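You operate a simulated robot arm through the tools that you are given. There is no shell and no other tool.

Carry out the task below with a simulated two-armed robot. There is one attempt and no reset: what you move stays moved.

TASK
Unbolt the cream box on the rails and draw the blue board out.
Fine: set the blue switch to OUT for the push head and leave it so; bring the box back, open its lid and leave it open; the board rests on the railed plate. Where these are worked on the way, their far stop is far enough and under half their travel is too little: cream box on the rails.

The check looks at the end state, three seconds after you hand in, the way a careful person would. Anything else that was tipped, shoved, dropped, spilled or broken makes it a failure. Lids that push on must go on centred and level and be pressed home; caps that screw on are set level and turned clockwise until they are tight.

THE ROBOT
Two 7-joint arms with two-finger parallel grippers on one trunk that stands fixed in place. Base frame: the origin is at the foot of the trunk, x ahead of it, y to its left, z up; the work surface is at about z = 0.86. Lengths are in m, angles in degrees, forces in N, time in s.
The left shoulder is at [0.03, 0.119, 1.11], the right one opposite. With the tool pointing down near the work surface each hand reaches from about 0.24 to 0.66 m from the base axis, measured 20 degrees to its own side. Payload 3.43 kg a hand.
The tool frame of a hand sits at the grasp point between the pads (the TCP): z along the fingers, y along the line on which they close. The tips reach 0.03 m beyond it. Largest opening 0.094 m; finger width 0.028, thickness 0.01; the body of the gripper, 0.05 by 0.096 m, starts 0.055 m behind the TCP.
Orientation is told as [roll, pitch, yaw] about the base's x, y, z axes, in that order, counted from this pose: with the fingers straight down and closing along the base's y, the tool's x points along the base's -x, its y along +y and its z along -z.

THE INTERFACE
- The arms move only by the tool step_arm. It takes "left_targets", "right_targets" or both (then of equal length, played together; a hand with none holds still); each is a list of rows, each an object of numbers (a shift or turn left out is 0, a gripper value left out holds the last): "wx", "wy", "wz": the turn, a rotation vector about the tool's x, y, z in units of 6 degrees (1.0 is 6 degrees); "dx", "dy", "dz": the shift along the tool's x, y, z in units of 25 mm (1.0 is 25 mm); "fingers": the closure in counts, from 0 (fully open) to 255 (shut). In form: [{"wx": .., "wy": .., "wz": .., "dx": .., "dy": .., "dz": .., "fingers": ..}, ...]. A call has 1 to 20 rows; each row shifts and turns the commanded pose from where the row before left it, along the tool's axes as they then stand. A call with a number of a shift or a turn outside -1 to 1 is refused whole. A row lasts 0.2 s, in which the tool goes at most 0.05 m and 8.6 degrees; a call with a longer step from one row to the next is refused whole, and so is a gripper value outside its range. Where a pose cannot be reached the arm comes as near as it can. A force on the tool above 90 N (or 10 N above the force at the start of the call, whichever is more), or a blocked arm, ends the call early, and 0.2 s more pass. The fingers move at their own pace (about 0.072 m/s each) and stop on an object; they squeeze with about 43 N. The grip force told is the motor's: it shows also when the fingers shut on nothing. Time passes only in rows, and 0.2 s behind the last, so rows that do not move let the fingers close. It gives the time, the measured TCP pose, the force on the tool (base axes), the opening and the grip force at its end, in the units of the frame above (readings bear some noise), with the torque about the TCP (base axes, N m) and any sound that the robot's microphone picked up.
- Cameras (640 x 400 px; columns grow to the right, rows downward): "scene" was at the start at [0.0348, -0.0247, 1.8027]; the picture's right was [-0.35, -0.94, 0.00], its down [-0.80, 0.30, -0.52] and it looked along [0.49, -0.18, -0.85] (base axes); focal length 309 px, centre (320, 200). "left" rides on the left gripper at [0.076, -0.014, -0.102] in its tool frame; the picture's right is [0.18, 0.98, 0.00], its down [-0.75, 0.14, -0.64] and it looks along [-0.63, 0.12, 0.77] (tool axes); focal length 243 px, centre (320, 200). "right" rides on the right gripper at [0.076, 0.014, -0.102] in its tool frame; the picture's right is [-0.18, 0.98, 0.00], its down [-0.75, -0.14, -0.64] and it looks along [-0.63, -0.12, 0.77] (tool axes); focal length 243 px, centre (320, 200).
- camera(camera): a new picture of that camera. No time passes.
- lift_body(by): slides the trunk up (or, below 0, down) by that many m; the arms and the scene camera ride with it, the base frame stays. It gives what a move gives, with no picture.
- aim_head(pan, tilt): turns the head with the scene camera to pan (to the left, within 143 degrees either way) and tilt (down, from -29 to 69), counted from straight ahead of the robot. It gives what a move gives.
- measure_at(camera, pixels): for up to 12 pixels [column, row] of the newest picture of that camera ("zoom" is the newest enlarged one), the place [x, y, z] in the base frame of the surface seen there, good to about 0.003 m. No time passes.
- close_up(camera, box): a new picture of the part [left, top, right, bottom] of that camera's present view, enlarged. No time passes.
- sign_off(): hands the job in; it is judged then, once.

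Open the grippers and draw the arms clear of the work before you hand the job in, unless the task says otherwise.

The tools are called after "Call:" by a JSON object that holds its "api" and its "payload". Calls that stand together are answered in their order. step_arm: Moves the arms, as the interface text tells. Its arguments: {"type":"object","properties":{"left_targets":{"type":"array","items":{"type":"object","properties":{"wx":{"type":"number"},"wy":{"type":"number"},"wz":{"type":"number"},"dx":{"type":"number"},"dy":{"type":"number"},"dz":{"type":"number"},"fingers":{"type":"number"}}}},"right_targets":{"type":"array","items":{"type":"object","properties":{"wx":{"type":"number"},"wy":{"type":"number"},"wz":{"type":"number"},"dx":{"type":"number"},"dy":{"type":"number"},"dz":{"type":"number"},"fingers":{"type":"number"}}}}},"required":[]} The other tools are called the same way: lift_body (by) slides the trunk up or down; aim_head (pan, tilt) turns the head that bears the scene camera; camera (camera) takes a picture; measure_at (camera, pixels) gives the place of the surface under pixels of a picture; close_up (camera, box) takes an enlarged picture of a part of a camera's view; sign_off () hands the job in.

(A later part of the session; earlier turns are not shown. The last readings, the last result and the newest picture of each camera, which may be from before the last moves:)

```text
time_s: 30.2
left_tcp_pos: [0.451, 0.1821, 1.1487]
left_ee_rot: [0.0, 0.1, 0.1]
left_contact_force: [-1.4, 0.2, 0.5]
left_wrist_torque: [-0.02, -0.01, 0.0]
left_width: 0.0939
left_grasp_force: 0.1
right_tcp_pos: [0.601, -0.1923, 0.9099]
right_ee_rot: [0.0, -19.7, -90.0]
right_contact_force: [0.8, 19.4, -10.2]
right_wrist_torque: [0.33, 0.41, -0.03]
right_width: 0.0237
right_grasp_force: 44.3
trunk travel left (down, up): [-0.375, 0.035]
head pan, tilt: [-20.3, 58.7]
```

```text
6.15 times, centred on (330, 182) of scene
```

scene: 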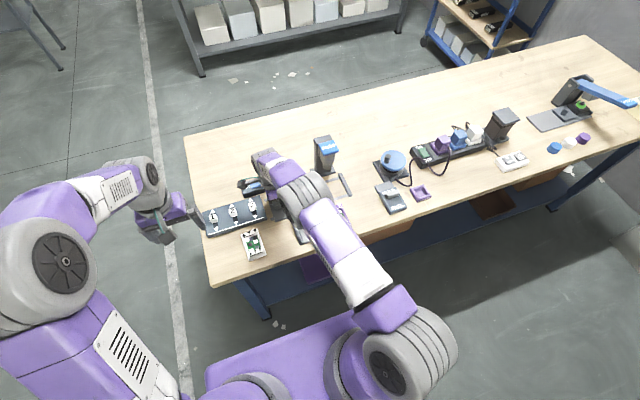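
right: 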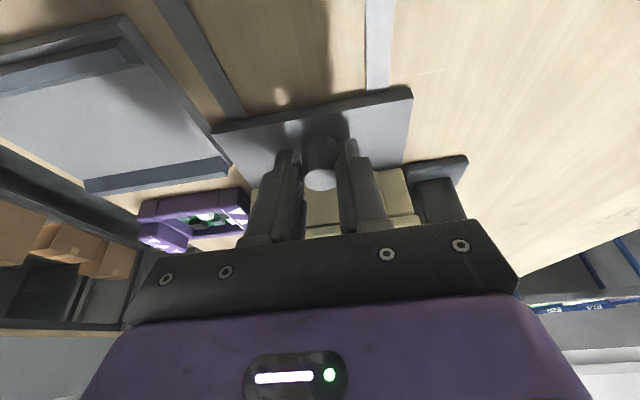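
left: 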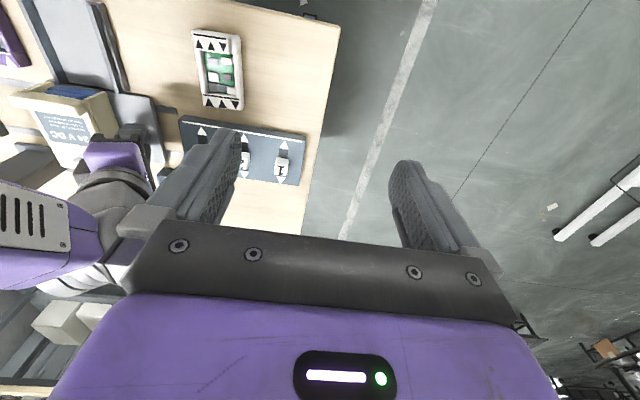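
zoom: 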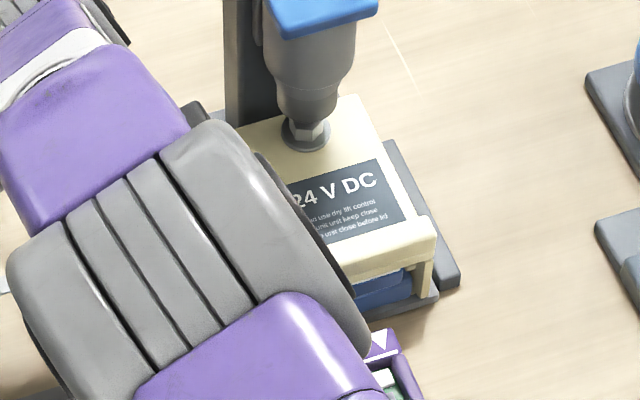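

The carriage is hard against the stop (19 N) with the bolt under the driver. I ease off, open, and retract the right hand up and back clear of the driver.

Call:
{"api": "step_arm", "payload": {"right_targets": [{"dx": 0.113, "dz": -0.041}, {"fingers": 100}, {}, {"dz": -0.8}, {"dz": -0.8}, {"dz": -0.8}, {"dz": -0.8}, {"wy": 0.8333}, {"wy": 0.8333}, {"wy": 0.8333}, {"wy": 0.8333}, {"dy": -0.5, "dz": -0.9}, {"dy": -0.5, "dz": -0.9}, {"dy": -0.5, "dz": -0.9}, {"dy": -0.5, "dz": -0.9}, {"dy": -0.5, "dz": -0.9}, {"dy": -0.5, "dz": -0.9}, {"dy": -0.5, "dz": -0.9}, {"dy": -0.5, "dz": -0.9}]}}

Call:
{"api": "camera", "payload": {"camera": "scene"}}

Call:
{"api": "camera", "payload": {"camera": "right"}}

```text
time_s: 34.2
left_tcp_pos: [0.4504, 0.1811, 1.1498]
left_ee_rot: [0.0, -0.1, -0.1]
left_contact_force: [-0.5, 0.5, -0.3]
left_wrist_torque: [0.02, 0.03, 0.0]
left_width: 0.0942
left_grasp_force: 0.0
right_tcp_pos: [0.4983, -0.1664, 1.1651]
right_ee_rot: [0.1, 0.0, -90.0]
right_contact_force: [-0.5, 0.6, 0.3]
right_wrist_torque: [-0.01, -0.04, -0.01]
right_width: 0.0572
right_grasp_force: 0.0
trunk travel left (down, up): [-0.375, 0.035]
head pan, tilt: [-20.3, 58.7]
```

```text
taken
```

scene: 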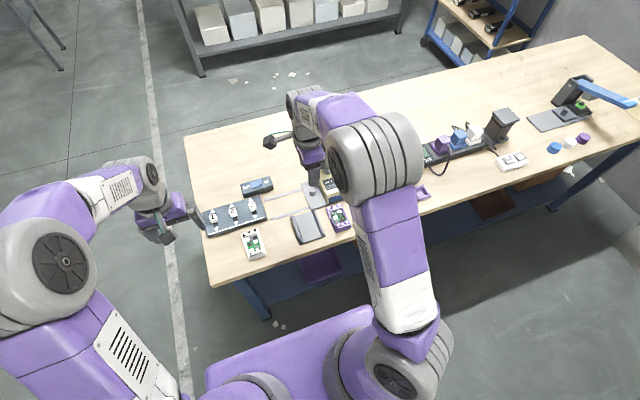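

```text
taken
```

right: 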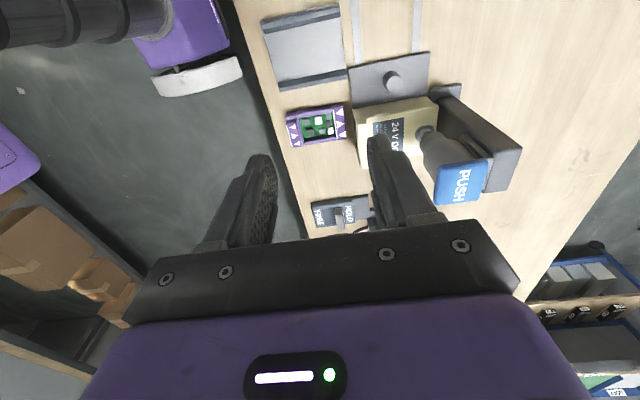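

The box sits under the driver and the purple board is untouched. I zoom in to verify the bolt–driver alignment and measure the PUSH tab.

Call:
{"api": "close_up", "payload": {"camera": "right", "box": [330, 50, 530, 220]}}

Call:
{"api": "measure_at", "payload": {"camera": "right", "pixels": [[440, 175], [485, 165], [438, 200], [480, 198], [460, 185], [500, 150], [392, 77], [430, 97], [455, 120], [443, 128]]}}

```text
2.35 times, centred on (430, 135) of right
```

zoom: 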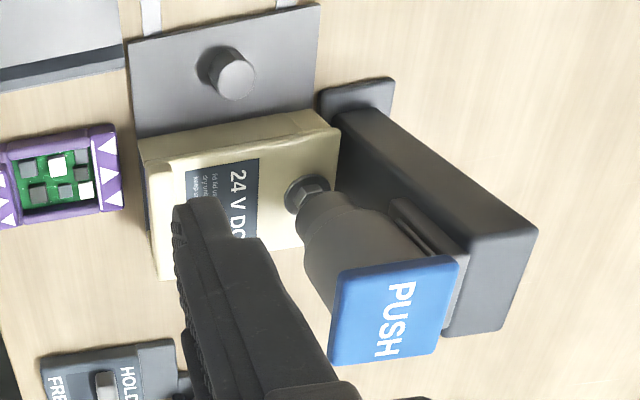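

```text
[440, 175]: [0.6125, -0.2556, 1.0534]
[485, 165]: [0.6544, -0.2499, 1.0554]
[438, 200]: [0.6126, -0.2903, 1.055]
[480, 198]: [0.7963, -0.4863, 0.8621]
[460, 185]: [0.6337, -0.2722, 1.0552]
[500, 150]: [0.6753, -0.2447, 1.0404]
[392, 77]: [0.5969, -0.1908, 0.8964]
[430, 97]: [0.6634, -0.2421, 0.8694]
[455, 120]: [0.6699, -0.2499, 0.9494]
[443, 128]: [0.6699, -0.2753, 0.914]
```

PUSH tab centre is (0.634, −0.275, 1.055) and the bolt is under the socket. I turn the right hand back to yaw 0, pitch it 30° forward and close its fingers.

Call:
{"api": "step_arm", "payload": {"right_targets": [{"wz": -1, "fingers": 255}, {"wz": -1}, {"wz": -1}, {"wz": -1}, {"wz": -1}, {"wz": -1}, {"wz": -1}, {"wz": -1}, {"wz": -1}, {"wz": -1}, {"wz": -1}, {"wz": -1}, {"wz": -1}, {"wz": -1}, {"wz": -1}, {"wy": -1}, {"wy": -1}, {"wy": -1}, {"wy": -1}, {"wy": -1}]}}

```text
time_s: 38.4
left_tcp_pos: [0.4509, 0.18, 1.15]
left_ee_rot: [0.0, 0.0, 0.0]
left_contact_force: [0.3, -0.1, 0.5]
left_wrist_torque: [0.0, -0.01, -0.01]
left_width: 0.0939
left_grasp_force: 0.3
right_tcp_pos: [0.4998, -0.1654, 1.1645]
right_ee_rot: [0.0, -30.1, 0.0]
right_contact_force: [0.5, -0.1, -0.3]
right_wrist_torque: [-0.03, 0.03, -0.01]
right_width: 0.0
right_grasp_force: 32.5
trunk travel left (down, up): [-0.375, 0.035]
head pan, tilt: [-20.3, 58.7]
```

The right hand is at pitch −30° with closed fingers. I move it to hover ~25 mm above the PUSH tab centre.

Call:
{"api": "step_arm", "payload": {"right_targets": [{"dx": -0.585, "dy": -0.733, "dz": 0.734}, {"dx": -0.585, "dy": -0.733, "dz": 0.734}, {"dx": -0.585, "dy": -0.733, "dz": 0.734}, {"dx": -0.585, "dy": -0.733, "dz": 0.734}, {"dx": -0.585, "dy": -0.733, "dz": 0.734}, {"dx": -0.585, "dy": -0.733, "dz": 0.734}, {}]}}

Call:
{"api": "camera", "payload": {"camera": "right"}}

Call:
{"api": "camera", "payload": {"camera": "scene"}}

```text
time_s: 40.0
left_tcp_pos: [0.4502, 0.1796, 1.1508]
left_ee_rot: [0.0, 0.0, 0.0]
left_contact_force: [-0.3, -0.5, -0.3]
left_wrist_torque: [0.04, 0.0, 0.02]
left_width: 0.094
left_grasp_force: 0.0
right_tcp_pos: [0.6303, -0.2743, 1.1147]
right_ee_rot: [0.0, -29.9, 0.0]
right_contact_force: [-0.9, 0.3, 0.5]
right_wrist_torque: [-0.03, 0.0, 0.02]
right_width: 0.0
right_grasp_force: 33.3
trunk travel left (down, up): [-0.375, 0.035]
head pan, tilt: [-20.3, 58.7]
```

```text
taken
```

right: 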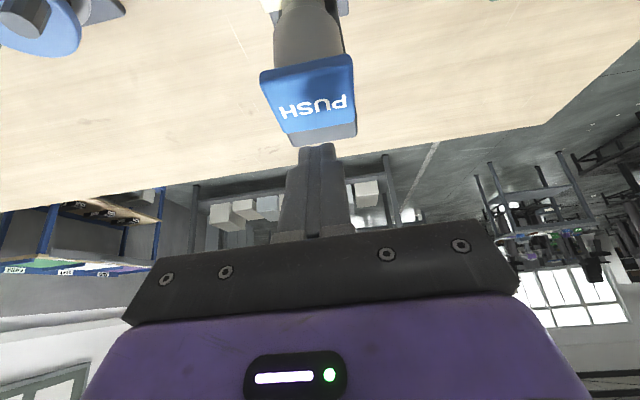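

```text
taken
```

scene: 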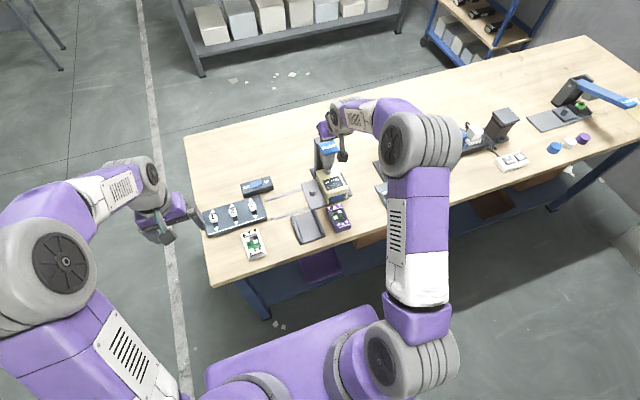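

The tip is centred over the tab (318,140 in the right view). I press down 40 mm in 5 mm rows, listening for sound and watching the force.

Call:
{"api": "step_arm", "payload": {"right_targets": [{"dx": 0.1, "dz": 0.173}, {"dx": 0.1, "dz": 0.173}, {"dx": 0.1, "dz": 0.173}, {"dx": 0.1, "dz": 0.173}, {"dx": 0.1, "dz": 0.173}, {"dx": 0.1, "dz": 0.173}, {"dx": 0.1, "dz": 0.173}, {"dx": 0.1, "dz": 0.173}]}}

Call:
{"api": "close_up", "payload": {"camera": "scene", "box": [290, 120, 370, 220]}}

```text
time_s: 41.8
left_tcp_pos: [0.4511, 0.1801, 1.1495]
left_ee_rot: [0.0, 0.0, -0.1]
left_contact_force: [-0.3, 0.4, 0.2]
left_wrist_torque: [0.02, 0.01, 0.04]
left_width: 0.094
left_grasp_force: 0.0
right_tcp_pos: [0.6318, -0.2752, 1.0734]
right_ee_rot: [-0.2, -30.0, 0.0]
right_contact_force: [1.7, 0.7, 2.9]
right_wrist_torque: [-0.01, -0.04, 0.01]
right_width: 0.0002
right_grasp_force: 32.9
trunk travel left (down, up): [-0.375, 0.035]
head pan, tilt: [-20.3, 58.7]
```

```text
4.00 times, centred on (330, 170) of scene
```

zoom: 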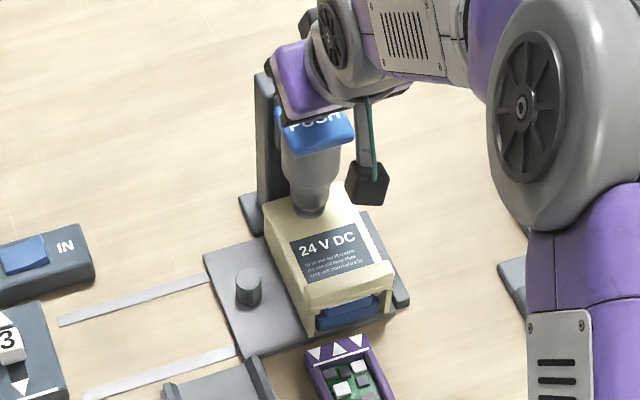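

The head has followed down about 13 mm at only 3 N and is nearing the bolt. I keep pressing, slower, and listen.

Call:
{"api": "step_arm", "payload": {"right_targets": [{"dx": 0.06, "dz": 0.104}, {"dx": 0.06, "dz": 0.104}, {"dx": 0.06, "dz": 0.104}, {}, {}]}}

Call:
{"api": "close_up", "payload": {"camera": "scene", "box": [290, 120, 370, 220]}}

```text
time_s: 43.0
left_tcp_pos: [0.451, 0.18, 1.1499]
left_ee_rot: [0.0, 0.0, -0.1]
left_contact_force: [0.3, -0.7, -0.3]
left_wrist_torque: [-0.01, -0.02, -0.02]
left_width: 0.0943
left_grasp_force: 0.0
right_tcp_pos: [0.6304, -0.2754, 1.0641]
right_ee_rot: [0.0, -30.0, -0.1]
right_contact_force: [0.4, -0.2, 1.7]
right_wrist_torque: [0.0, 0.0, 0.0]
right_width: 0.0001
right_grasp_force: 33.4
trunk travel left (down, up): [-0.375, 0.035]
head pan, tilt: [-20.3, 58.7]
```

```text
4.00 times, centred on (330, 170) of scene
```

zoom: 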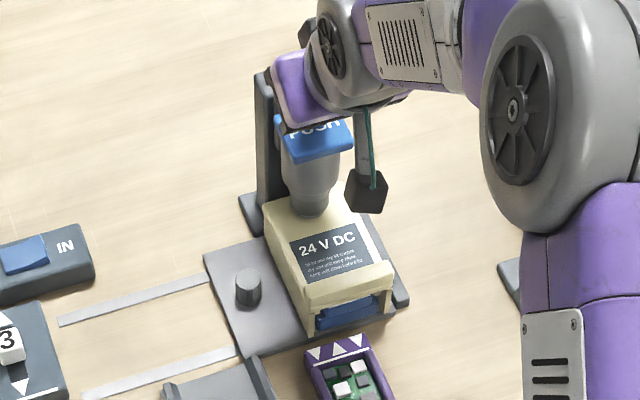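

The socket now surrounds the bolt and force is still low (~2 N). I press further in 3 mm rows until it bottoms.

Call:
{"api": "step_arm", "payload": {"right_targets": [{"dx": 0.06, "dz": 0.104}, {"dx": 0.06, "dz": 0.104}, {"dx": 0.06, "dz": 0.104}, {}, {}]}}

Call:
{"api": "close_up", "payload": {"camera": "scene", "box": [290, 120, 370, 220]}}

```text
time_s: 44.2
left_tcp_pos: [0.4439, 0.1803, 1.1515]
left_ee_rot: [-0.1, -0.3, 0.0]
left_contact_force: [1.0, 0.7, 1.0]
left_wrist_torque: [0.04, 0.01, -0.01]
left_width: 0.0944
left_grasp_force: 0.1
right_tcp_pos: [0.6288, -0.2753, 1.0664]
right_ee_rot: [-0.2, -31.2, 0.0]
right_contact_force: [-8.3, -1.9, 46.9]
right_wrist_torque: [-0.07, 0.08, 0.63]
right_width: 0.0
right_grasp_force: 32.9
trunk travel left (down, up): [-0.375, 0.035]
head pan, tilt: [-20.3, 58.7]
```

```text
4.00 times, centred on (330, 170) of scene
```

zoom: 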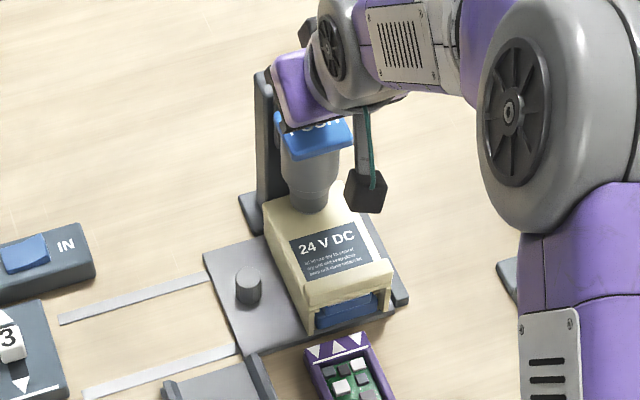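

The head bottomed with 47 N. I hold it pressed for a few seconds so the driver can back the bolt out.

Call:
{"api": "step_arm", "payload": {"right_targets": [{}, {}, {}, {}, {}, {}, {}, {}, {}, {}]}}

Call:
{"api": "close_up", "payload": {"camera": "scene", "box": [290, 120, 370, 220]}}

```text
time_s: 46.4
left_tcp_pos: [0.4427, 0.1841, 1.1536]
left_ee_rot: [-0.2, -0.5, -0.1]
left_contact_force: [0.0, 0.3, 0.8]
left_wrist_torque: [0.0, 0.01, 0.0]
left_width: 0.0939
left_grasp_force: 0.0
right_tcp_pos: [0.6302, -0.2751, 1.0745]
right_ee_rot: [-0.2, -32.0, -0.1]
right_contact_force: [-19.6, 4.4, 73.6]
right_wrist_torque: [0.15, 0.37, 0.32]
right_width: 0.0002
right_grasp_force: 33.2
trunk travel left (down, up): [-0.375, 0.035]
head pan, tilt: [-20.3, 58.7]
```

```text
4.00 times, centred on (330, 170) of scene
```

zoom: 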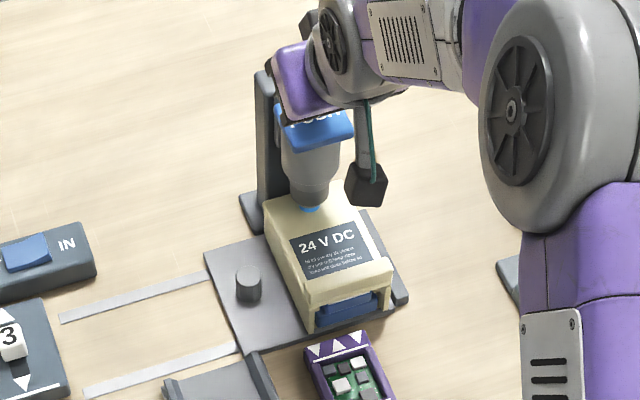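

The bolt is rising and lifting the head (TCP 1.066→1.0745, force 74 N), with a blue band showing below the socket. I ease the command up 6 mm and keep holding lightly.

Call:
{"api": "step_arm", "payload": {"right_targets": [{"dx": -0.06, "dz": -0.104}, {"dx": -0.06, "dz": -0.104}, {}, {}, {}, {}, {}, {}]}}

Call:
{"api": "close_up", "payload": {"camera": "scene", "box": [300, 130, 360, 205]}}

```text
time_s: 48.2
left_tcp_pos: [0.4454, 0.1825, 1.1521]
left_ee_rot: [-0.1, -0.3, -0.1]
left_contact_force: [1.0, 0.7, 0.6]
left_wrist_torque: [0.03, -0.03, -0.03]
left_width: 0.0941
left_grasp_force: 0.1
right_tcp_pos: [0.628, -0.2746, 1.075]
right_ee_rot: [-0.3, -31.4, -0.1]
right_contact_force: [-10.9, 4.4, 56.1]
right_wrist_torque: [0.16, 0.16, -0.45]
right_width: 0.0001
right_grasp_force: 33.0
trunk travel left (down, up): [-0.375, 0.035]
head pan, tilt: [-20.3, 58.7]
```

```text
5.33 times, centred on (330, 168) of scene
```

zoom: 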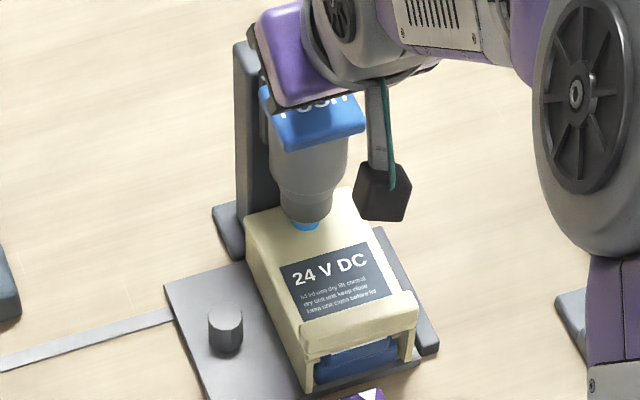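

The head height stopped at 1.075 with less force, so the bolt seems fully backed out. I lift off slowly and inspect the bolt.

Call:
{"api": "step_arm", "payload": {"right_targets": [{"dx": -0.1, "dz": -0.173}, {"dx": -0.1, "dz": -0.173}, {"dx": -0.1, "dz": -0.173}, {"dx": -0.1, "dz": -0.173}, {"dx": -0.2, "dz": -0.346}, {"dx": -0.2, "dz": -0.346}, {"dx": -0.2, "dz": -0.346}, {"dx": -0.2, "dz": -0.346}, {}]}}

Call:
{"api": "close_up", "payload": {"camera": "scene", "box": [300, 130, 360, 205]}}

```text
time_s: 50.2
left_tcp_pos: [0.4506, 0.18, 1.1492]
left_ee_rot: [0.1, 0.0, 0.1]
left_contact_force: [0.5, -0.2, -0.7]
left_wrist_torque: [-0.01, 0.02, 0.03]
left_width: 0.0941
left_grasp_force: 0.0
right_tcp_pos: [0.6306, -0.2756, 1.1218]
right_ee_rot: [0.1, -30.1, 0.0]
right_contact_force: [-0.3, 0.0, -0.2]
right_wrist_torque: [0.03, -0.01, 0.01]
right_width: 0.0001
right_grasp_force: 32.9
trunk travel left (down, up): [-0.375, 0.035]
head pan, tilt: [-20.3, 58.7]
```

```text
5.33 times, centred on (330, 168) of scene
```

zoom: 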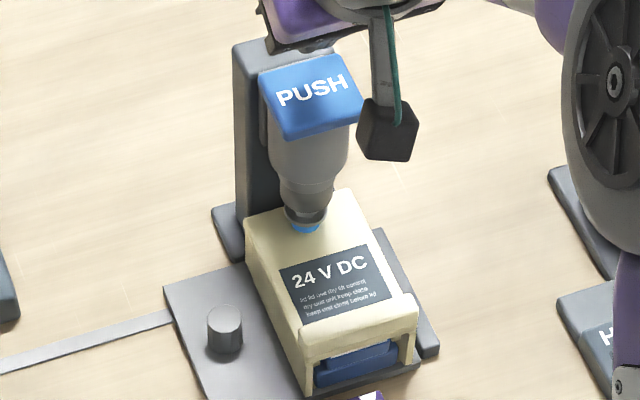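

The head sprang back up and the bolt now stands proud on a blue band, i.e. loosened. I back the right hand away and level it, then check the bolt from its camera.

Call:
{"api": "step_arm", "payload": {"right_targets": [{"dx": 0.613, "dy": 0.733, "dz": -0.685}, {"dx": 0.613, "dy": 0.733, "dz": -0.685}, {"dx": 0.613, "dy": 0.733, "dz": -0.685}, {"dx": 0.613, "dy": 0.733, "dz": -0.685}, {"dx": 0.613, "dy": 0.733, "dz": -0.685}, {"dx": 0.613, "dy": 0.733, "dz": -0.685}, {"wy": 1, "fingers": 100}, {"wy": 1}, {"wy": 1}, {"wy": 1}, {"wy": 1}]}}

Call:
{"api": "camera", "payload": {"camera": "right"}}

Call:
{"api": "close_up", "payload": {"camera": "scene", "box": [290, 120, 370, 220]}}

```text
time_s: 52.6
left_tcp_pos: [0.4499, 0.1811, 1.1503]
left_ee_rot: [0.0, -0.1, 0.0]
left_contact_force: [0.6, -0.2, -0.5]
left_wrist_torque: [0.01, -0.04, -0.01]
left_width: 0.094
left_grasp_force: 0.1
right_tcp_pos: [0.5011, -0.1648, 1.1643]
right_ee_rot: [0.0, 0.1, 0.0]
right_contact_force: [0.5, 0.1, 0.4]
right_wrist_torque: [-0.02, 0.0, 0.0]
right_width: 0.0569
right_grasp_force: 0.0
trunk travel left (down, up): [-0.375, 0.035]
head pan, tilt: [-20.3, 58.7]
```

```text
taken
```

right: 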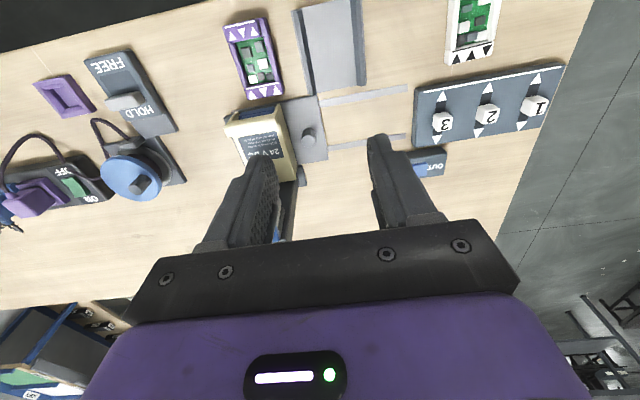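

```text
4.00 times, centred on (330, 170) of scene
```

zoom: 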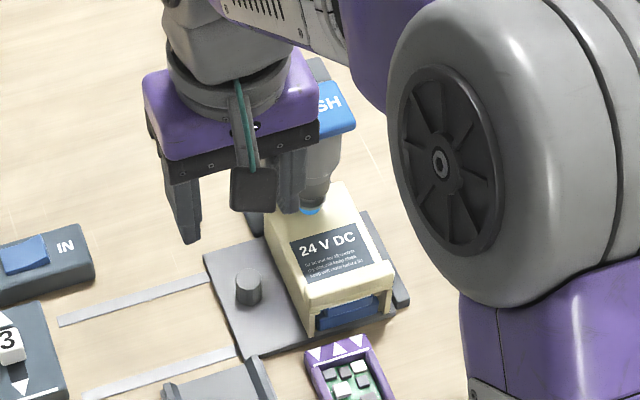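

Now I yaw the right hand −90° and tilt it 20° again at this height for the regrip of the knob.

Call:
{"api": "step_arm", "payload": {"right_targets": [{"wz": 1}, {"wz": 1}, {"wz": 1}, {"wz": 1}, {"wz": 1}, {"wz": 1}, {"wz": 1}, {"wz": 1}, {"wz": 1}, {"wz": 1}, {"wz": 1}, {"wz": 1}, {"wz": 1}, {"wz": 1}, {"wz": 1}, {"wy": -0.8333}, {"wy": -0.8333}, {"wy": -0.8333}, {"wy": -0.8333}]}}

Call:
{"api": "camera", "payload": {"camera": "right"}}

```text
time_s: 56.6
left_tcp_pos: [0.4505, 0.1809, 1.1495]
left_ee_rot: [0.0, 0.1, 0.0]
left_contact_force: [-0.9, 1.1, -0.1]
left_wrist_torque: [0.0, -0.01, 0.02]
left_width: 0.0941
left_grasp_force: 0.0
right_tcp_pos: [0.5008, -0.1669, 1.1639]
right_ee_rot: [0.0, -20.1, -90.1]
right_contact_force: [0.2, 0.4, 0.4]
right_wrist_torque: [-0.02, -0.04, 0.02]
right_width: 0.0572
right_grasp_force: 0.2
trunk travel left (down, up): [-0.375, 0.035]
head pan, tilt: [-20.3, 58.7]
```

```text
taken
```

right: 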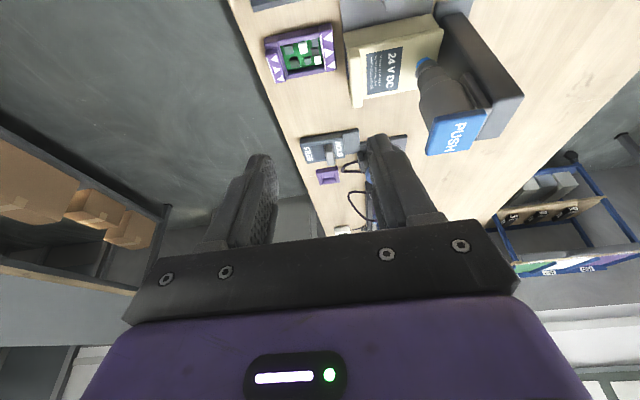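

I approach the knob: first to a point 8 cm back along the tilted tool axis, then view.

Call:
{"api": "step_arm", "payload": {"right_targets": [{"dx": 0.3155, "dy": 0.496, "dz": 0.8375}, {"dx": 0.3155, "dy": 0.496, "dz": 0.8375}, {"dx": 0.3155, "dy": 0.496, "dz": 0.8375}, {"dx": 0.3155, "dy": 0.496, "dz": 0.8375}, {"dx": 0.3155, "dy": 0.496, "dz": 0.8375}, {"dx": 0.3155, "dy": 0.496, "dz": 0.8375}, {"dx": 0.3155, "dy": 0.496, "dz": 0.8375}, {"dx": 0.3155, "dy": 0.496, "dz": 0.8375}, {}]}}

Call:
{"api": "camera", "payload": {"camera": "right"}}

```text
time_s: 58.6
left_tcp_pos: [0.4498, 0.1801, 1.1505]
left_ee_rot: [0.0, 0.0, 0.2]
left_contact_force: [0.6, 0.0, 0.4]
left_wrist_torque: [-0.04, -0.01, -0.01]
left_width: 0.094
left_grasp_force: 0.2
right_tcp_pos: [0.5994, -0.163, 0.9868]
right_ee_rot: [-0.1, -20.1, -90.0]
right_contact_force: [-0.2, -0.3, 0.1]
right_wrist_torque: [0.0, -0.02, -0.04]
right_width: 0.0571
right_grasp_force: 0.1
trunk travel left (down, up): [-0.375, 0.035]
head pan, tilt: [-20.3, 58.7]
```

```text
taken
```

right: 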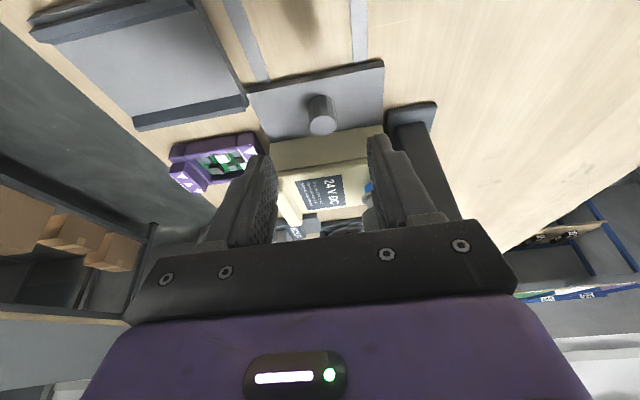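

The knob (321,115) lies straight below along the tool axis. I advance 80 mm and grip it.

Call:
{"api": "step_arm", "payload": {"right_targets": [{"dz": 0.8}, {"dz": 0.8}, {"dz": 0.8}, {"dz": 0.8}, {}, {"fingers": 255}, {}, {}, {}]}}

Call:
{"api": "camera", "payload": {"camera": "right"}}

```text
time_s: 60.6
left_tcp_pos: [0.4505, 0.1797, 1.149]
left_ee_rot: [-0.1, 0.0, 0.0]
left_contact_force: [-0.1, -0.1, -0.2]
left_wrist_torque: [-0.03, -0.01, -0.01]
left_width: 0.094
left_grasp_force: 0.0
right_tcp_pos: [0.6001, -0.1902, 0.9103]
right_ee_rot: [0.0, -20.0, -90.1]
right_contact_force: [5.7, -0.4, -0.7]
right_wrist_torque: [0.23, 0.12, 0.13]
right_width: 0.0237
right_grasp_force: 44.9
trunk travel left (down, up): [-0.375, 0.035]
head pan, tilt: [-20.3, 58.7]
```

```text
taken
```

right: 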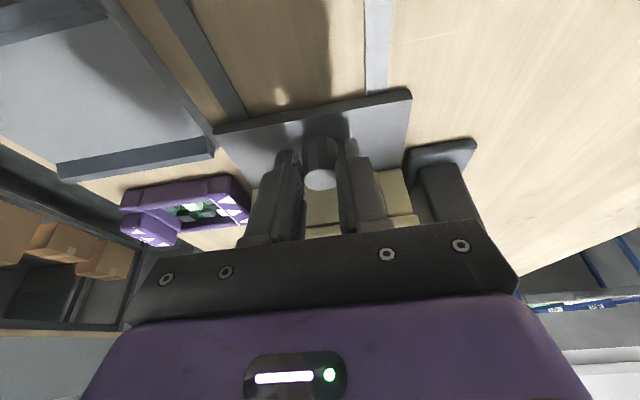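

Gripped again (width 0.0237). I slide the carriage back +y by 110 mm, watching force.

Call:
{"api": "step_arm", "payload": {"right_targets": [{"dx": 0.376, "dz": -0.137}, {"dx": 0.376, "dz": -0.137}, {"dx": 0.376, "dz": -0.137}, {"dx": 0.376, "dz": -0.137}, {"dx": 0.376, "dz": -0.137}, {"dx": 0.376, "dz": -0.137}, {"dx": 0.376, "dz": -0.137}, {"dx": 0.376, "dz": -0.137}, {"dx": 0.376, "dz": -0.137}, {"dx": 0.376, "dz": -0.137}, {"dx": 0.376, "dz": -0.137}, {}]}}

Call:
{"api": "camera", "payload": {"camera": "right"}}

Call:
{"api": "close_up", "payload": {"camera": "scene", "box": [230, 120, 370, 240]}}

```text
time_s: 63.2
left_tcp_pos: [0.4512, 0.1803, 1.1498]
left_ee_rot: [0.0, 0.1, 0.1]
left_contact_force: [-0.3, -0.7, 0.2]
left_wrist_torque: [0.0, 0.02, -0.02]
left_width: 0.0939
left_grasp_force: 0.1
right_tcp_pos: [0.6009, -0.0791, 0.9103]
right_ee_rot: [0.1, -20.0, -90.1]
right_contact_force: [10.1, 1.1, 11.1]
right_wrist_torque: [-0.73, 0.1, 0.15]
right_width: 0.0236
right_grasp_force: 44.9
trunk travel left (down, up): [-0.375, 0.035]
head pan, tilt: [-20.3, 58.7]
```

```text
taken
```

right: 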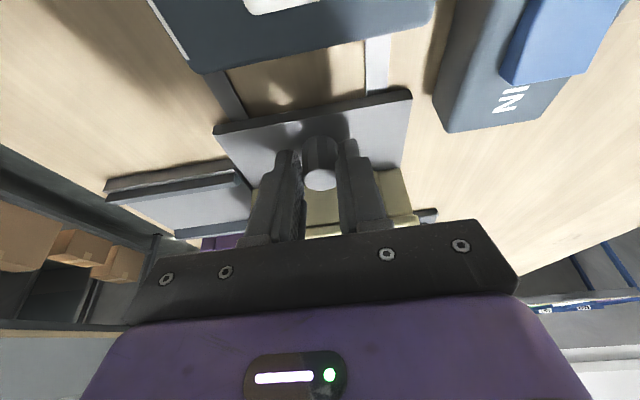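

```text
3.33 times, centred on (300, 180) of scene
```

zoom: 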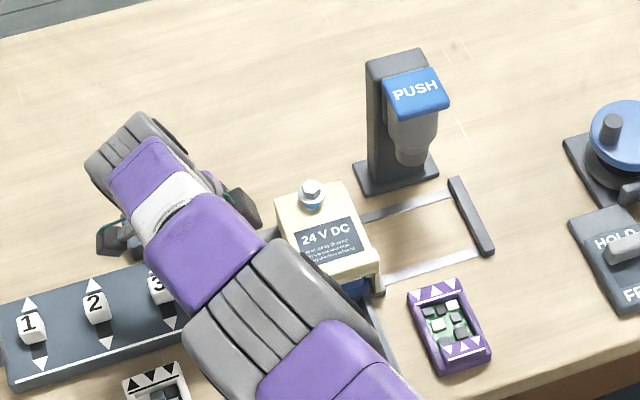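

The bolt sits raised with its blue band. I slide the last ~20 mm home in 5 mm rows.

Call:
{"api": "step_arm", "payload": {"right_targets": [{"dx": 0.188, "dz": -0.0684}, {"dx": 0.188, "dz": -0.0684}, {"dx": 0.188, "dz": -0.0684}, {"dx": 0.15, "dz": -0.0548}, {}]}}

Call:
{"api": "camera", "payload": {"camera": "right"}}

```text
time_s: 64.4
left_tcp_pos: [0.4506, 0.1789, 1.1498]
left_ee_rot: [0.1, 0.0, 0.0]
left_contact_force: [-0.9, 0.9, -0.6]
left_wrist_torque: [-0.02, -0.01, 0.03]
left_width: 0.0939
left_grasp_force: 0.0
right_tcp_pos: [0.6007, -0.0603, 0.9108]
right_ee_rot: [0.1, -20.0, -90.1]
right_contact_force: [10.8, 1.8, 12.4]
right_wrist_torque: [-0.16, 0.12, 0.21]
right_width: 0.0237
right_grasp_force: 44.8
trunk travel left (down, up): [-0.375, 0.035]
head pan, tilt: [-20.3, 58.7]
```

```text
taken
```

right: 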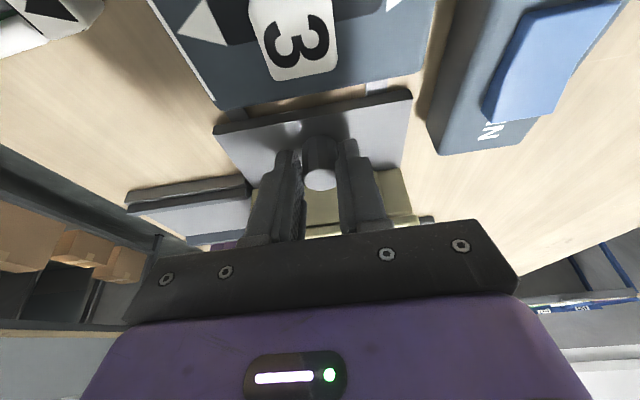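

This closely matches the starting view. I nudge 4 mm further to find the home stop.

Call:
{"api": "step_arm", "payload": {"right_targets": [{"dx": 0.075, "dz": -0.0274}, {"dx": 0.075, "dz": -0.0274}, {}]}}

```text
time_s: 65.2
left_tcp_pos: [0.4503, 0.1784, 1.15]
left_ee_rot: [0.1, 0.0, 0.1]
left_contact_force: [0.6, -0.4, -0.2]
left_wrist_torque: [0.0, -0.02, 0.0]
left_width: 0.0939
left_grasp_force: 0.2
right_tcp_pos: [0.5999, -0.0613, 0.9103]
right_ee_rot: [0.1, -20.1, -90.1]
right_contact_force: [10.7, -11.6, 15.5]
right_wrist_torque: [0.17, -0.04, -0.07]
right_width: 0.0236
right_grasp_force: 45.3
trunk travel left (down, up): [-0.375, 0.035]
head pan, tilt: [-20.3, 58.7]
```

The home stop is reached (−11.6 N). I relax, open the fingers and back the right hand off along its axis, then up.

Call:
{"api": "step_arm", "payload": {"right_targets": [{"dx": -0.113, "dz": 0.041}, {"fingers": 100}, {}, {"dz": -0.8}, {"dz": -0.8}, {"dz": -0.8}, {"dz": -0.8}, {"wy": 0.8333}, {"wy": 0.8333}, {"wy": 0.8333}, {"wy": 0.8333}, {"dz": -0.9}, {"dz": -0.9}, {"dz": -0.9}, {"dz": -0.9}, {"dz": -0.9}, {"dz": -0.9}]}}

Call:
{"api": "camera", "payload": {"camera": "right"}}

Call:
{"api": "camera", "payload": {"camera": "scene"}}

```text
time_s: 68.8
left_tcp_pos: [0.4497, 0.1799, 1.1501]
left_ee_rot: [0.0, 0.0, 0.1]
left_contact_force: [0.5, 0.0, -0.6]
left_wrist_torque: [0.02, 0.01, -0.02]
left_width: 0.0938
left_grasp_force: 0.0
right_tcp_pos: [0.599, -0.0334, 1.1216]
right_ee_rot: [0.0, 0.0, -90.0]
right_contact_force: [-0.1, -0.6, 0.2]
right_wrist_torque: [-0.03, 0.01, 0.0]
right_width: 0.0571
right_grasp_force: 0.1
trunk travel left (down, up): [-0.375, 0.035]
head pan, tilt: [-20.3, 58.7]
```

```text
taken
```

right: 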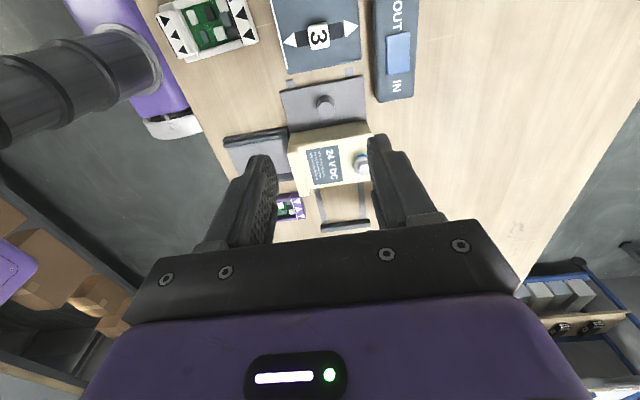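

```text
taken
```

scene: 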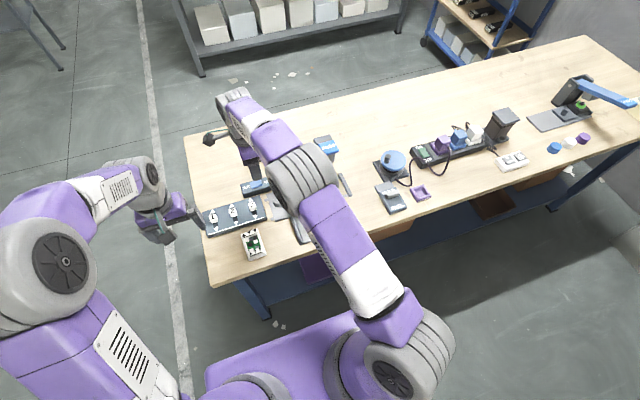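

The carriage is home. I bring the right hand back over the near side, return it to yaw 0 and look at the box's lid.

Call:
{"api": "step_arm", "payload": {"right_targets": [{"dx": -0.8, "dy": -0.8}, {"dx": -0.8, "dy": -0.8}, {"dx": -0.8, "dy": -0.8}, {"dx": -0.8, "dy": -0.8}, {"dx": -0.8, "dy": -0.8}, {"wz": -1, "fingers": 0}, {"wz": -1}, {"wz": -1}, {"wz": -1}, {"wz": -1}, {"wz": -1}, {"wz": -1}, {"wz": -1}, {"wz": -1}, {"wz": -1}, {"wz": -1}, {"wz": -1}, {"wz": -1}, {"wz": -1}, {"wz": -1}]}}

Call:
{"api": "camera", "payload": {"camera": "right"}}

Call:
{"api": "camera", "payload": {"camera": "scene"}}

```text
time_s: 73.0
left_tcp_pos: [0.4506, 0.1792, 1.1501]
left_ee_rot: [0.0, 0.0, 0.0]
left_contact_force: [0.6, -0.5, 0.7]
left_wrist_torque: [-0.01, -0.01, -0.03]
left_width: 0.094
left_grasp_force: 0.1
right_tcp_pos: [0.4987, -0.1334, 1.1205]
right_ee_rot: [0.0, 0.0, 0.0]
right_contact_force: [-0.1, 0.2, 0.8]
right_wrist_torque: [0.0, 0.0, -0.01]
right_width: 0.0942
right_grasp_force: 0.1
trunk travel left (down, up): [-0.375, 0.035]
head pan, tilt: [-20.3, 58.7]
```

```text
taken
```

right: 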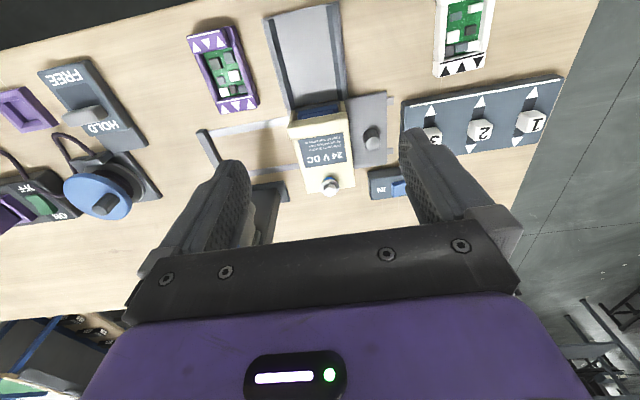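

```text
taken
```

scene: 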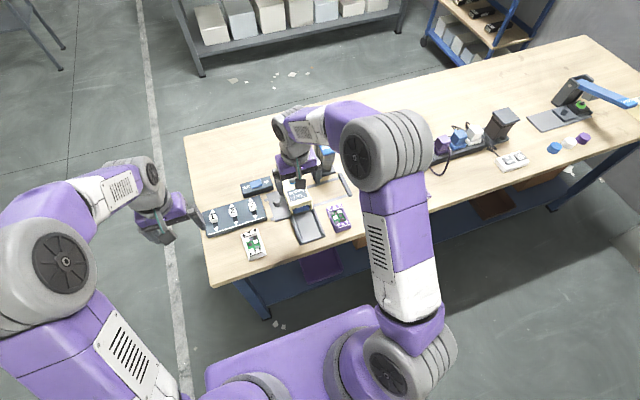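

I enlarge the box in the right camera and measure its lid lip, sides and the blue board's handle.

Call:
{"api": "close_up", "payload": {"camera": "right", "box": [260, 70, 400, 210]}}

Call:
{"api": "close_up", "payload": {"camera": "scene", "box": [265, 165, 345, 250]}}

```text
2.86 times, centred on (330, 140) of right
```

zoom: 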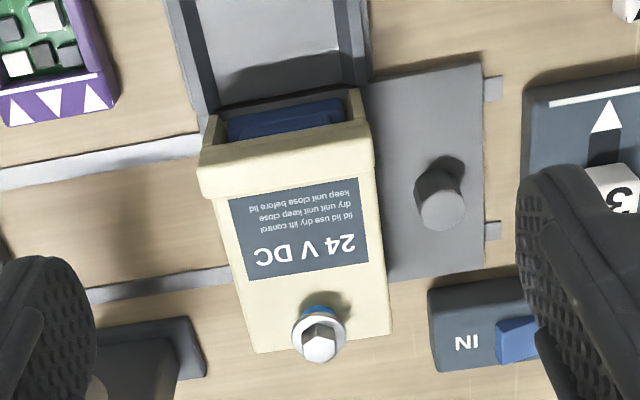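

```text
4.71 times, centred on (305, 208) of scene
```

zoom: 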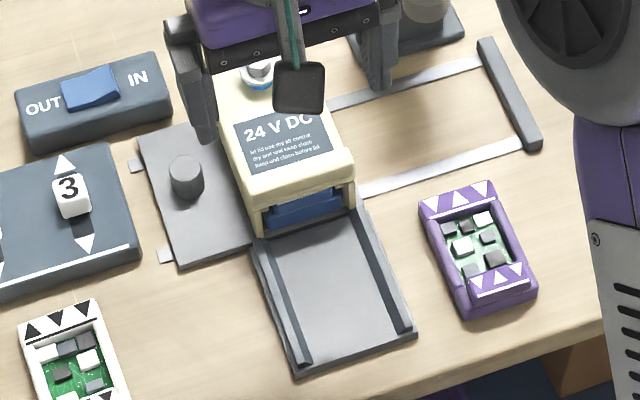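

I measure points on the lip, the side walls and the blue board front in the right camera picture.

Call:
{"api": "close_up", "payload": {"camera": "right", "box": [280, 85, 360, 155]}}

Call:
{"api": "measure_at", "payload": {"camera": "zoom", "pixels": [[90, 240], [500, 190], [100, 330], [520, 280], [300, 215], [310, 290], [100, 150], [530, 90], [300, 120], [300, 150], [200, 150], [430, 130]]}}

```text
5.71 times, centred on (320, 120) of right
```

zoom: 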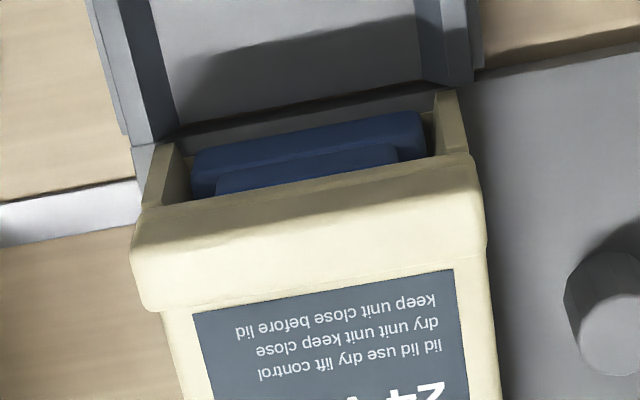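

```text
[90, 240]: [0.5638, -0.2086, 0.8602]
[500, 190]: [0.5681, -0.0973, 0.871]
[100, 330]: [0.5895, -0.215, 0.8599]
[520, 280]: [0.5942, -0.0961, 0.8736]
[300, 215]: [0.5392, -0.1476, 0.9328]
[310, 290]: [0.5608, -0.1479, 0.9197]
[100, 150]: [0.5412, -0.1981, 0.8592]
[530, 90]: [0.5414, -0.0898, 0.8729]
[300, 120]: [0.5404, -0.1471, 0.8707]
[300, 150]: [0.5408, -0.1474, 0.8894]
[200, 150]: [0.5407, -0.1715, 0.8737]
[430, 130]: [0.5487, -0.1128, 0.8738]
```

The lip spans x≈0.535–0.557 and the board front is at x≈0.541. I pitch the right hand and draw it back low to look at the box front almost horizontally.

Call:
{"api": "step_arm", "payload": {"right_targets": [{"wy": -1}, {"wy": -1}, {"wy": -1}, {"wy": -1}, {"wy": -1}, {"dx": 0.917, "dy": -0.057, "dz": 0.46}, {"dx": 0.917, "dy": -0.057, "dz": 0.46}, {"dx": 0.917, "dy": -0.057, "dz": 0.46}, {"dx": 0.917, "dy": -0.057, "dz": 0.46}, {"dx": 0.917, "dy": -0.057, "dz": 0.46}, {"dx": 0.917, "dy": -0.057, "dz": 0.46}, {"dx": 0.917, "dy": -0.057, "dz": 0.46}, {}]}}

Call:
{"api": "camera", "payload": {"camera": "right"}}

```text
time_s: 75.8
left_tcp_pos: [0.4512, 0.1801, 1.1495]
left_ee_rot: [0.1, -0.1, -0.1]
left_contact_force: [0.2, 0.7, 1.0]
left_wrist_torque: [-0.03, -0.01, -0.03]
left_width: 0.094
left_grasp_force: 0.1
right_tcp_pos: [0.4009, -0.1421, 0.9702]
right_ee_rot: [0.1, -29.9, 0.1]
right_contact_force: [-0.3, 0.2, -0.6]
right_wrist_torque: [0.03, -0.02, 0.0]
right_width: 0.0941
right_grasp_force: 0.0
trunk travel left (down, up): [-0.375, 0.035]
head pan, tilt: [-20.3, 58.7]
```

```text
taken
```

right: 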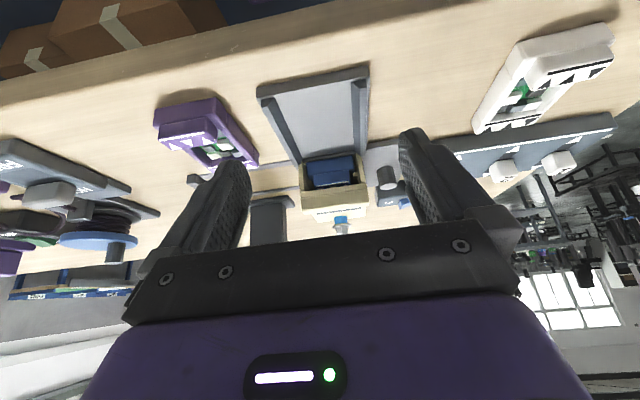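

The box front is now visible at (335,185). I enlarge it.

Call:
{"api": "close_up", "payload": {"camera": "right", "box": [260, 130, 410, 240]}}

Call:
{"api": "close_up", "payload": {"camera": "right", "box": [295, 145, 375, 215]}}

Call:
{"api": "measure_at", "payload": {"camera": "zoom", "pixels": [[100, 150], [200, 120], [330, 110], [420, 100], [150, 200], [300, 190], [450, 180], [200, 275], [330, 265], [520, 200], [550, 265], [75, 250]]}}

```text
3.64 times, centred on (335, 185) of right
```

zoom: 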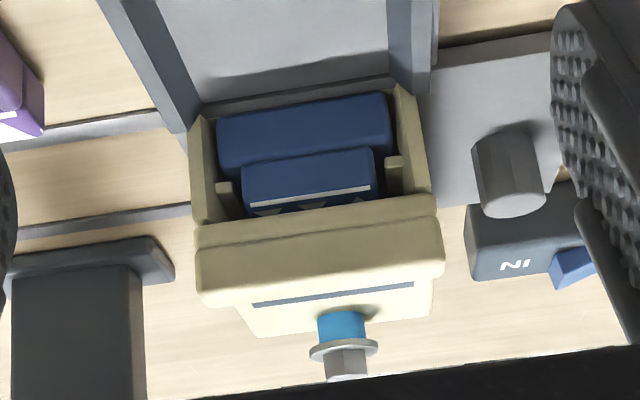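

```text
5.71 times, centred on (335, 180) of right
```

zoom: 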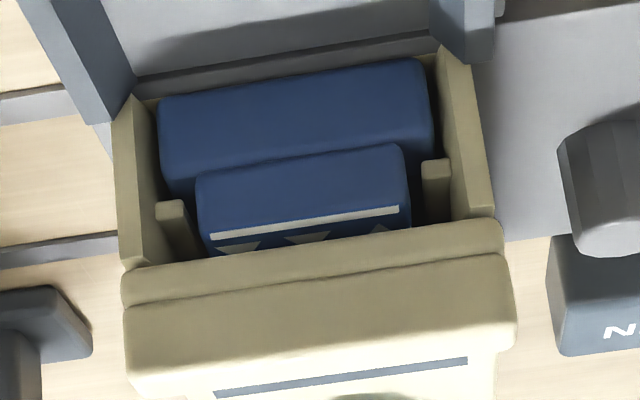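

```text
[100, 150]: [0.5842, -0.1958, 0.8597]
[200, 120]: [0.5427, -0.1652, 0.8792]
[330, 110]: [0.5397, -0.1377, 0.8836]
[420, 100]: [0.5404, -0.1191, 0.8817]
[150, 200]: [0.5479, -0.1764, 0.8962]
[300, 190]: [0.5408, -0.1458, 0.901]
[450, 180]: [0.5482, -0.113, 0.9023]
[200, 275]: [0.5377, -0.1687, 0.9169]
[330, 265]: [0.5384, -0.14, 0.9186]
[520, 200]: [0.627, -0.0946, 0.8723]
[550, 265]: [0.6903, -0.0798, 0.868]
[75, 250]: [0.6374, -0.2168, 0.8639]
```

The picture shows the lid's front lip (z≈0.915–0.936), the blue board beneath with a step, and cream tabs beside it. I bring the open right fingers to either side of the lip, keeping the 30° pitch.

Call:
{"api": "step_arm", "payload": {"right_targets": [{"dx": -0.773, "dz": 0.447}, {"dx": -0.773, "dz": 0.447}, {"dx": -0.773, "dz": 0.447}, {"dx": -0.773, "dz": 0.447}, {"dx": -0.773, "dz": 0.447}, {"dx": -0.773, "dz": 0.447}, {}]}}

Call:
{"api": "camera", "payload": {"camera": "right"}}

Call:
{"api": "close_up", "payload": {"camera": "scene", "box": [250, 150, 350, 240]}}

```text
time_s: 77.4
left_tcp_pos: [0.4506, 0.1797, 1.1502]
left_ee_rot: [-0.1, 0.0, 0.0]
left_contact_force: [1.4, 0.5, -0.1]
left_wrist_torque: [0.02, -0.01, -0.01]
left_width: 0.0936
left_grasp_force: 0.0
right_tcp_pos: [0.5347, -0.1431, 0.971]
right_ee_rot: [0.0, -30.0, 0.0]
right_contact_force: [-0.3, -0.4, 0.1]
right_wrist_torque: [0.0, 0.01, 0.0]
right_width: 0.0941
right_grasp_force: 0.0
trunk travel left (down, up): [-0.375, 0.035]
head pan, tilt: [-20.3, 58.7]
```

```text
taken
```

right: 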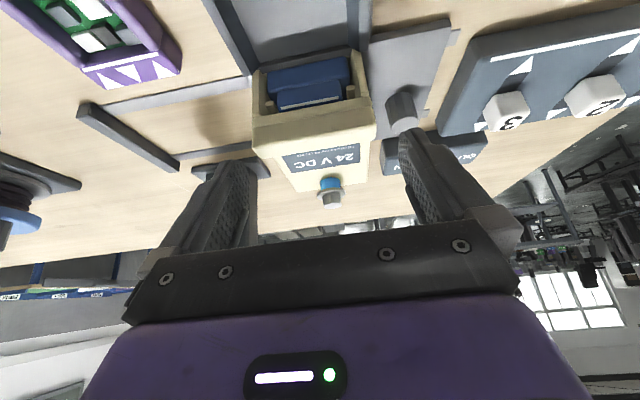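

```text
4.44 times, centred on (300, 195) of scene
```

zoom: 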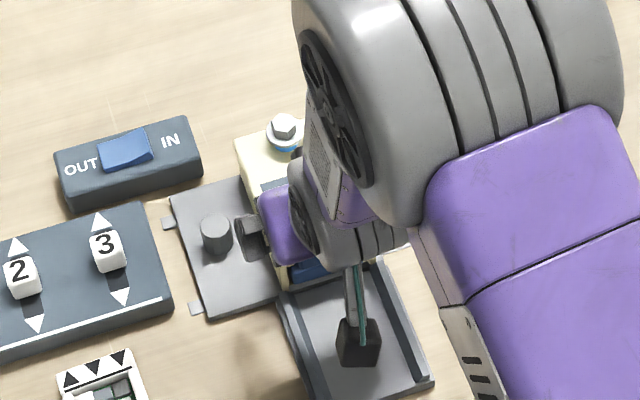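

The fingers straddle the box in view. I descend 23 mm to bring the tips beside the lip.

Call:
{"api": "step_arm", "payload": {"right_targets": [{"dx": 0.23, "dy": 0.04, "dz": 0.398}, {"dx": 0.23, "dy": 0.04, "dz": 0.398}, {}]}}

Call:
{"api": "close_up", "payload": {"camera": "right", "box": [200, 50, 480, 230]}}

```text
time_s: 78.2
left_tcp_pos: [0.4502, 0.1802, 1.1489]
left_ee_rot: [0.1, 0.1, 0.0]
left_contact_force: [-0.8, -0.1, -0.5]
left_wrist_torque: [0.0, 0.02, 0.0]
left_width: 0.0941
left_grasp_force: 0.1
right_tcp_pos: [0.5338, -0.1409, 0.9473]
right_ee_rot: [0.1, -29.9, 0.0]
right_contact_force: [0.4, -0.9, -0.2]
right_wrist_torque: [-0.02, 0.03, 0.01]
right_width: 0.0939
right_grasp_force: 0.0
trunk travel left (down, up): [-0.375, 0.035]
head pan, tilt: [-20.3, 58.7]
```

```text
2.22 times, centred on (340, 140) of right
```

zoom: 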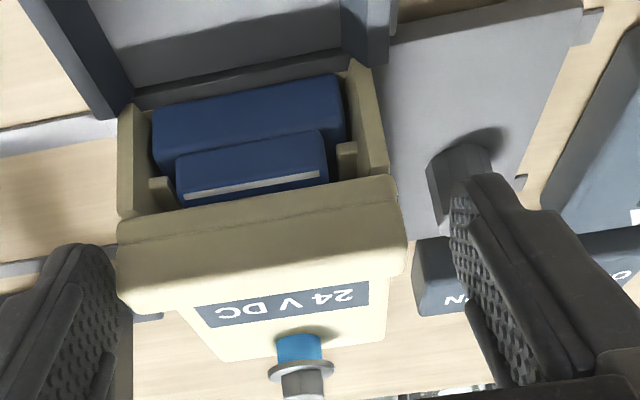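

The lip lies centred on the tool axis within ~1 mm. I close the fingers on the lip's two ends.

Call:
{"api": "step_arm", "payload": {"right_targets": [{"fingers": 255}, {}, {}, {}]}}

Call:
{"api": "close_up", "payload": {"camera": "right", "box": [200, 50, 480, 230]}}

```text
time_s: 79.2
left_tcp_pos: [0.4513, 0.1785, 1.1508]
left_ee_rot: [0.0, 0.0, -0.1]
left_contact_force: [0.4, -0.8, 0.0]
left_wrist_torque: [0.01, 0.01, 0.01]
left_width: 0.0939
left_grasp_force: 0.0
right_tcp_pos: [0.5343, -0.1447, 0.9474]
right_ee_rot: [-0.1, -30.1, -0.2]
right_contact_force: [1.1, -19.7, 3.1]
right_wrist_torque: [-1.4, 0.1, -0.5]
right_width: 0.0777
right_grasp_force: 45.6
trunk travel left (down, up): [-0.375, 0.035]
head pan, tilt: [-20.3, 58.7]
```

```text
2.22 times, centred on (340, 140) of right
```

zoom: 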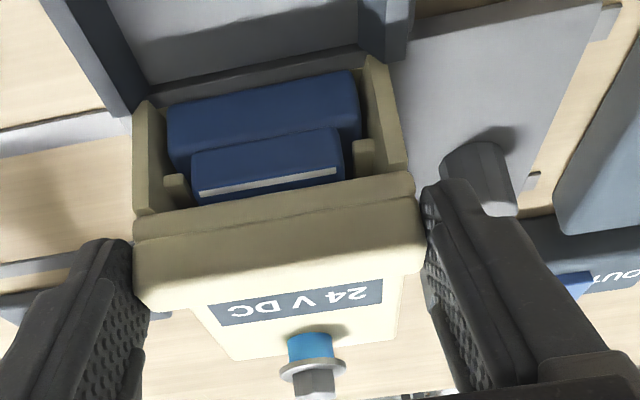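

The lip is gripped (0.0777 wide) with a −20 N side load against the home stop. I relieve that by shifting 4 mm toward −y, then lift 10 mm gently.

Call:
{"api": "step_arm", "payload": {"right_targets": [{"dy": -0.15}, {"dx": -0.081, "dz": -0.106}, {"dx": -0.081, "dz": -0.106}, {"dx": -0.081, "dz": -0.106}, {}]}}

Call:
{"api": "close_up", "payload": {"camera": "right", "box": [200, 50, 480, 230]}}

```text
time_s: 80.4
left_tcp_pos: [0.4534, 0.1789, 1.147]
left_ee_rot: [0.1, 0.2, 0.0]
left_contact_force: [-0.2, 0.2, 0.0]
left_wrist_torque: [-0.01, 0.0, -0.01]
left_width: 0.094
left_grasp_force: 0.1
right_tcp_pos: [0.5342, -0.1454, 0.9519]
right_ee_rot: [0.1, -29.1, 0.2]
right_contact_force: [0.1, -3.0, -47.4]
right_wrist_torque: [0.09, 0.23, -0.24]
right_width: 0.0777
right_grasp_force: 44.8
trunk travel left (down, up): [-0.375, 0.035]
head pan, tilt: [-20.3, 58.7]
```

```text
2.22 times, centred on (340, 140) of right
```

zoom: 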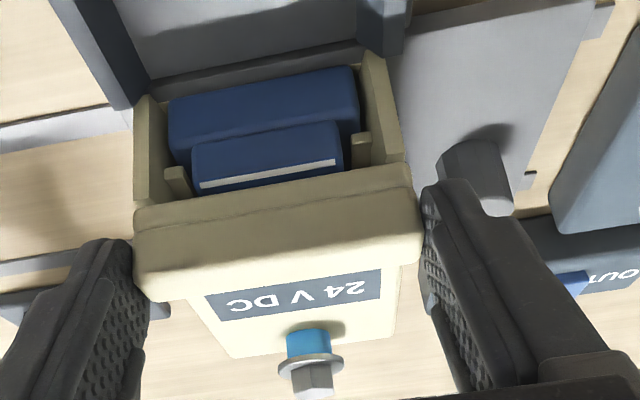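

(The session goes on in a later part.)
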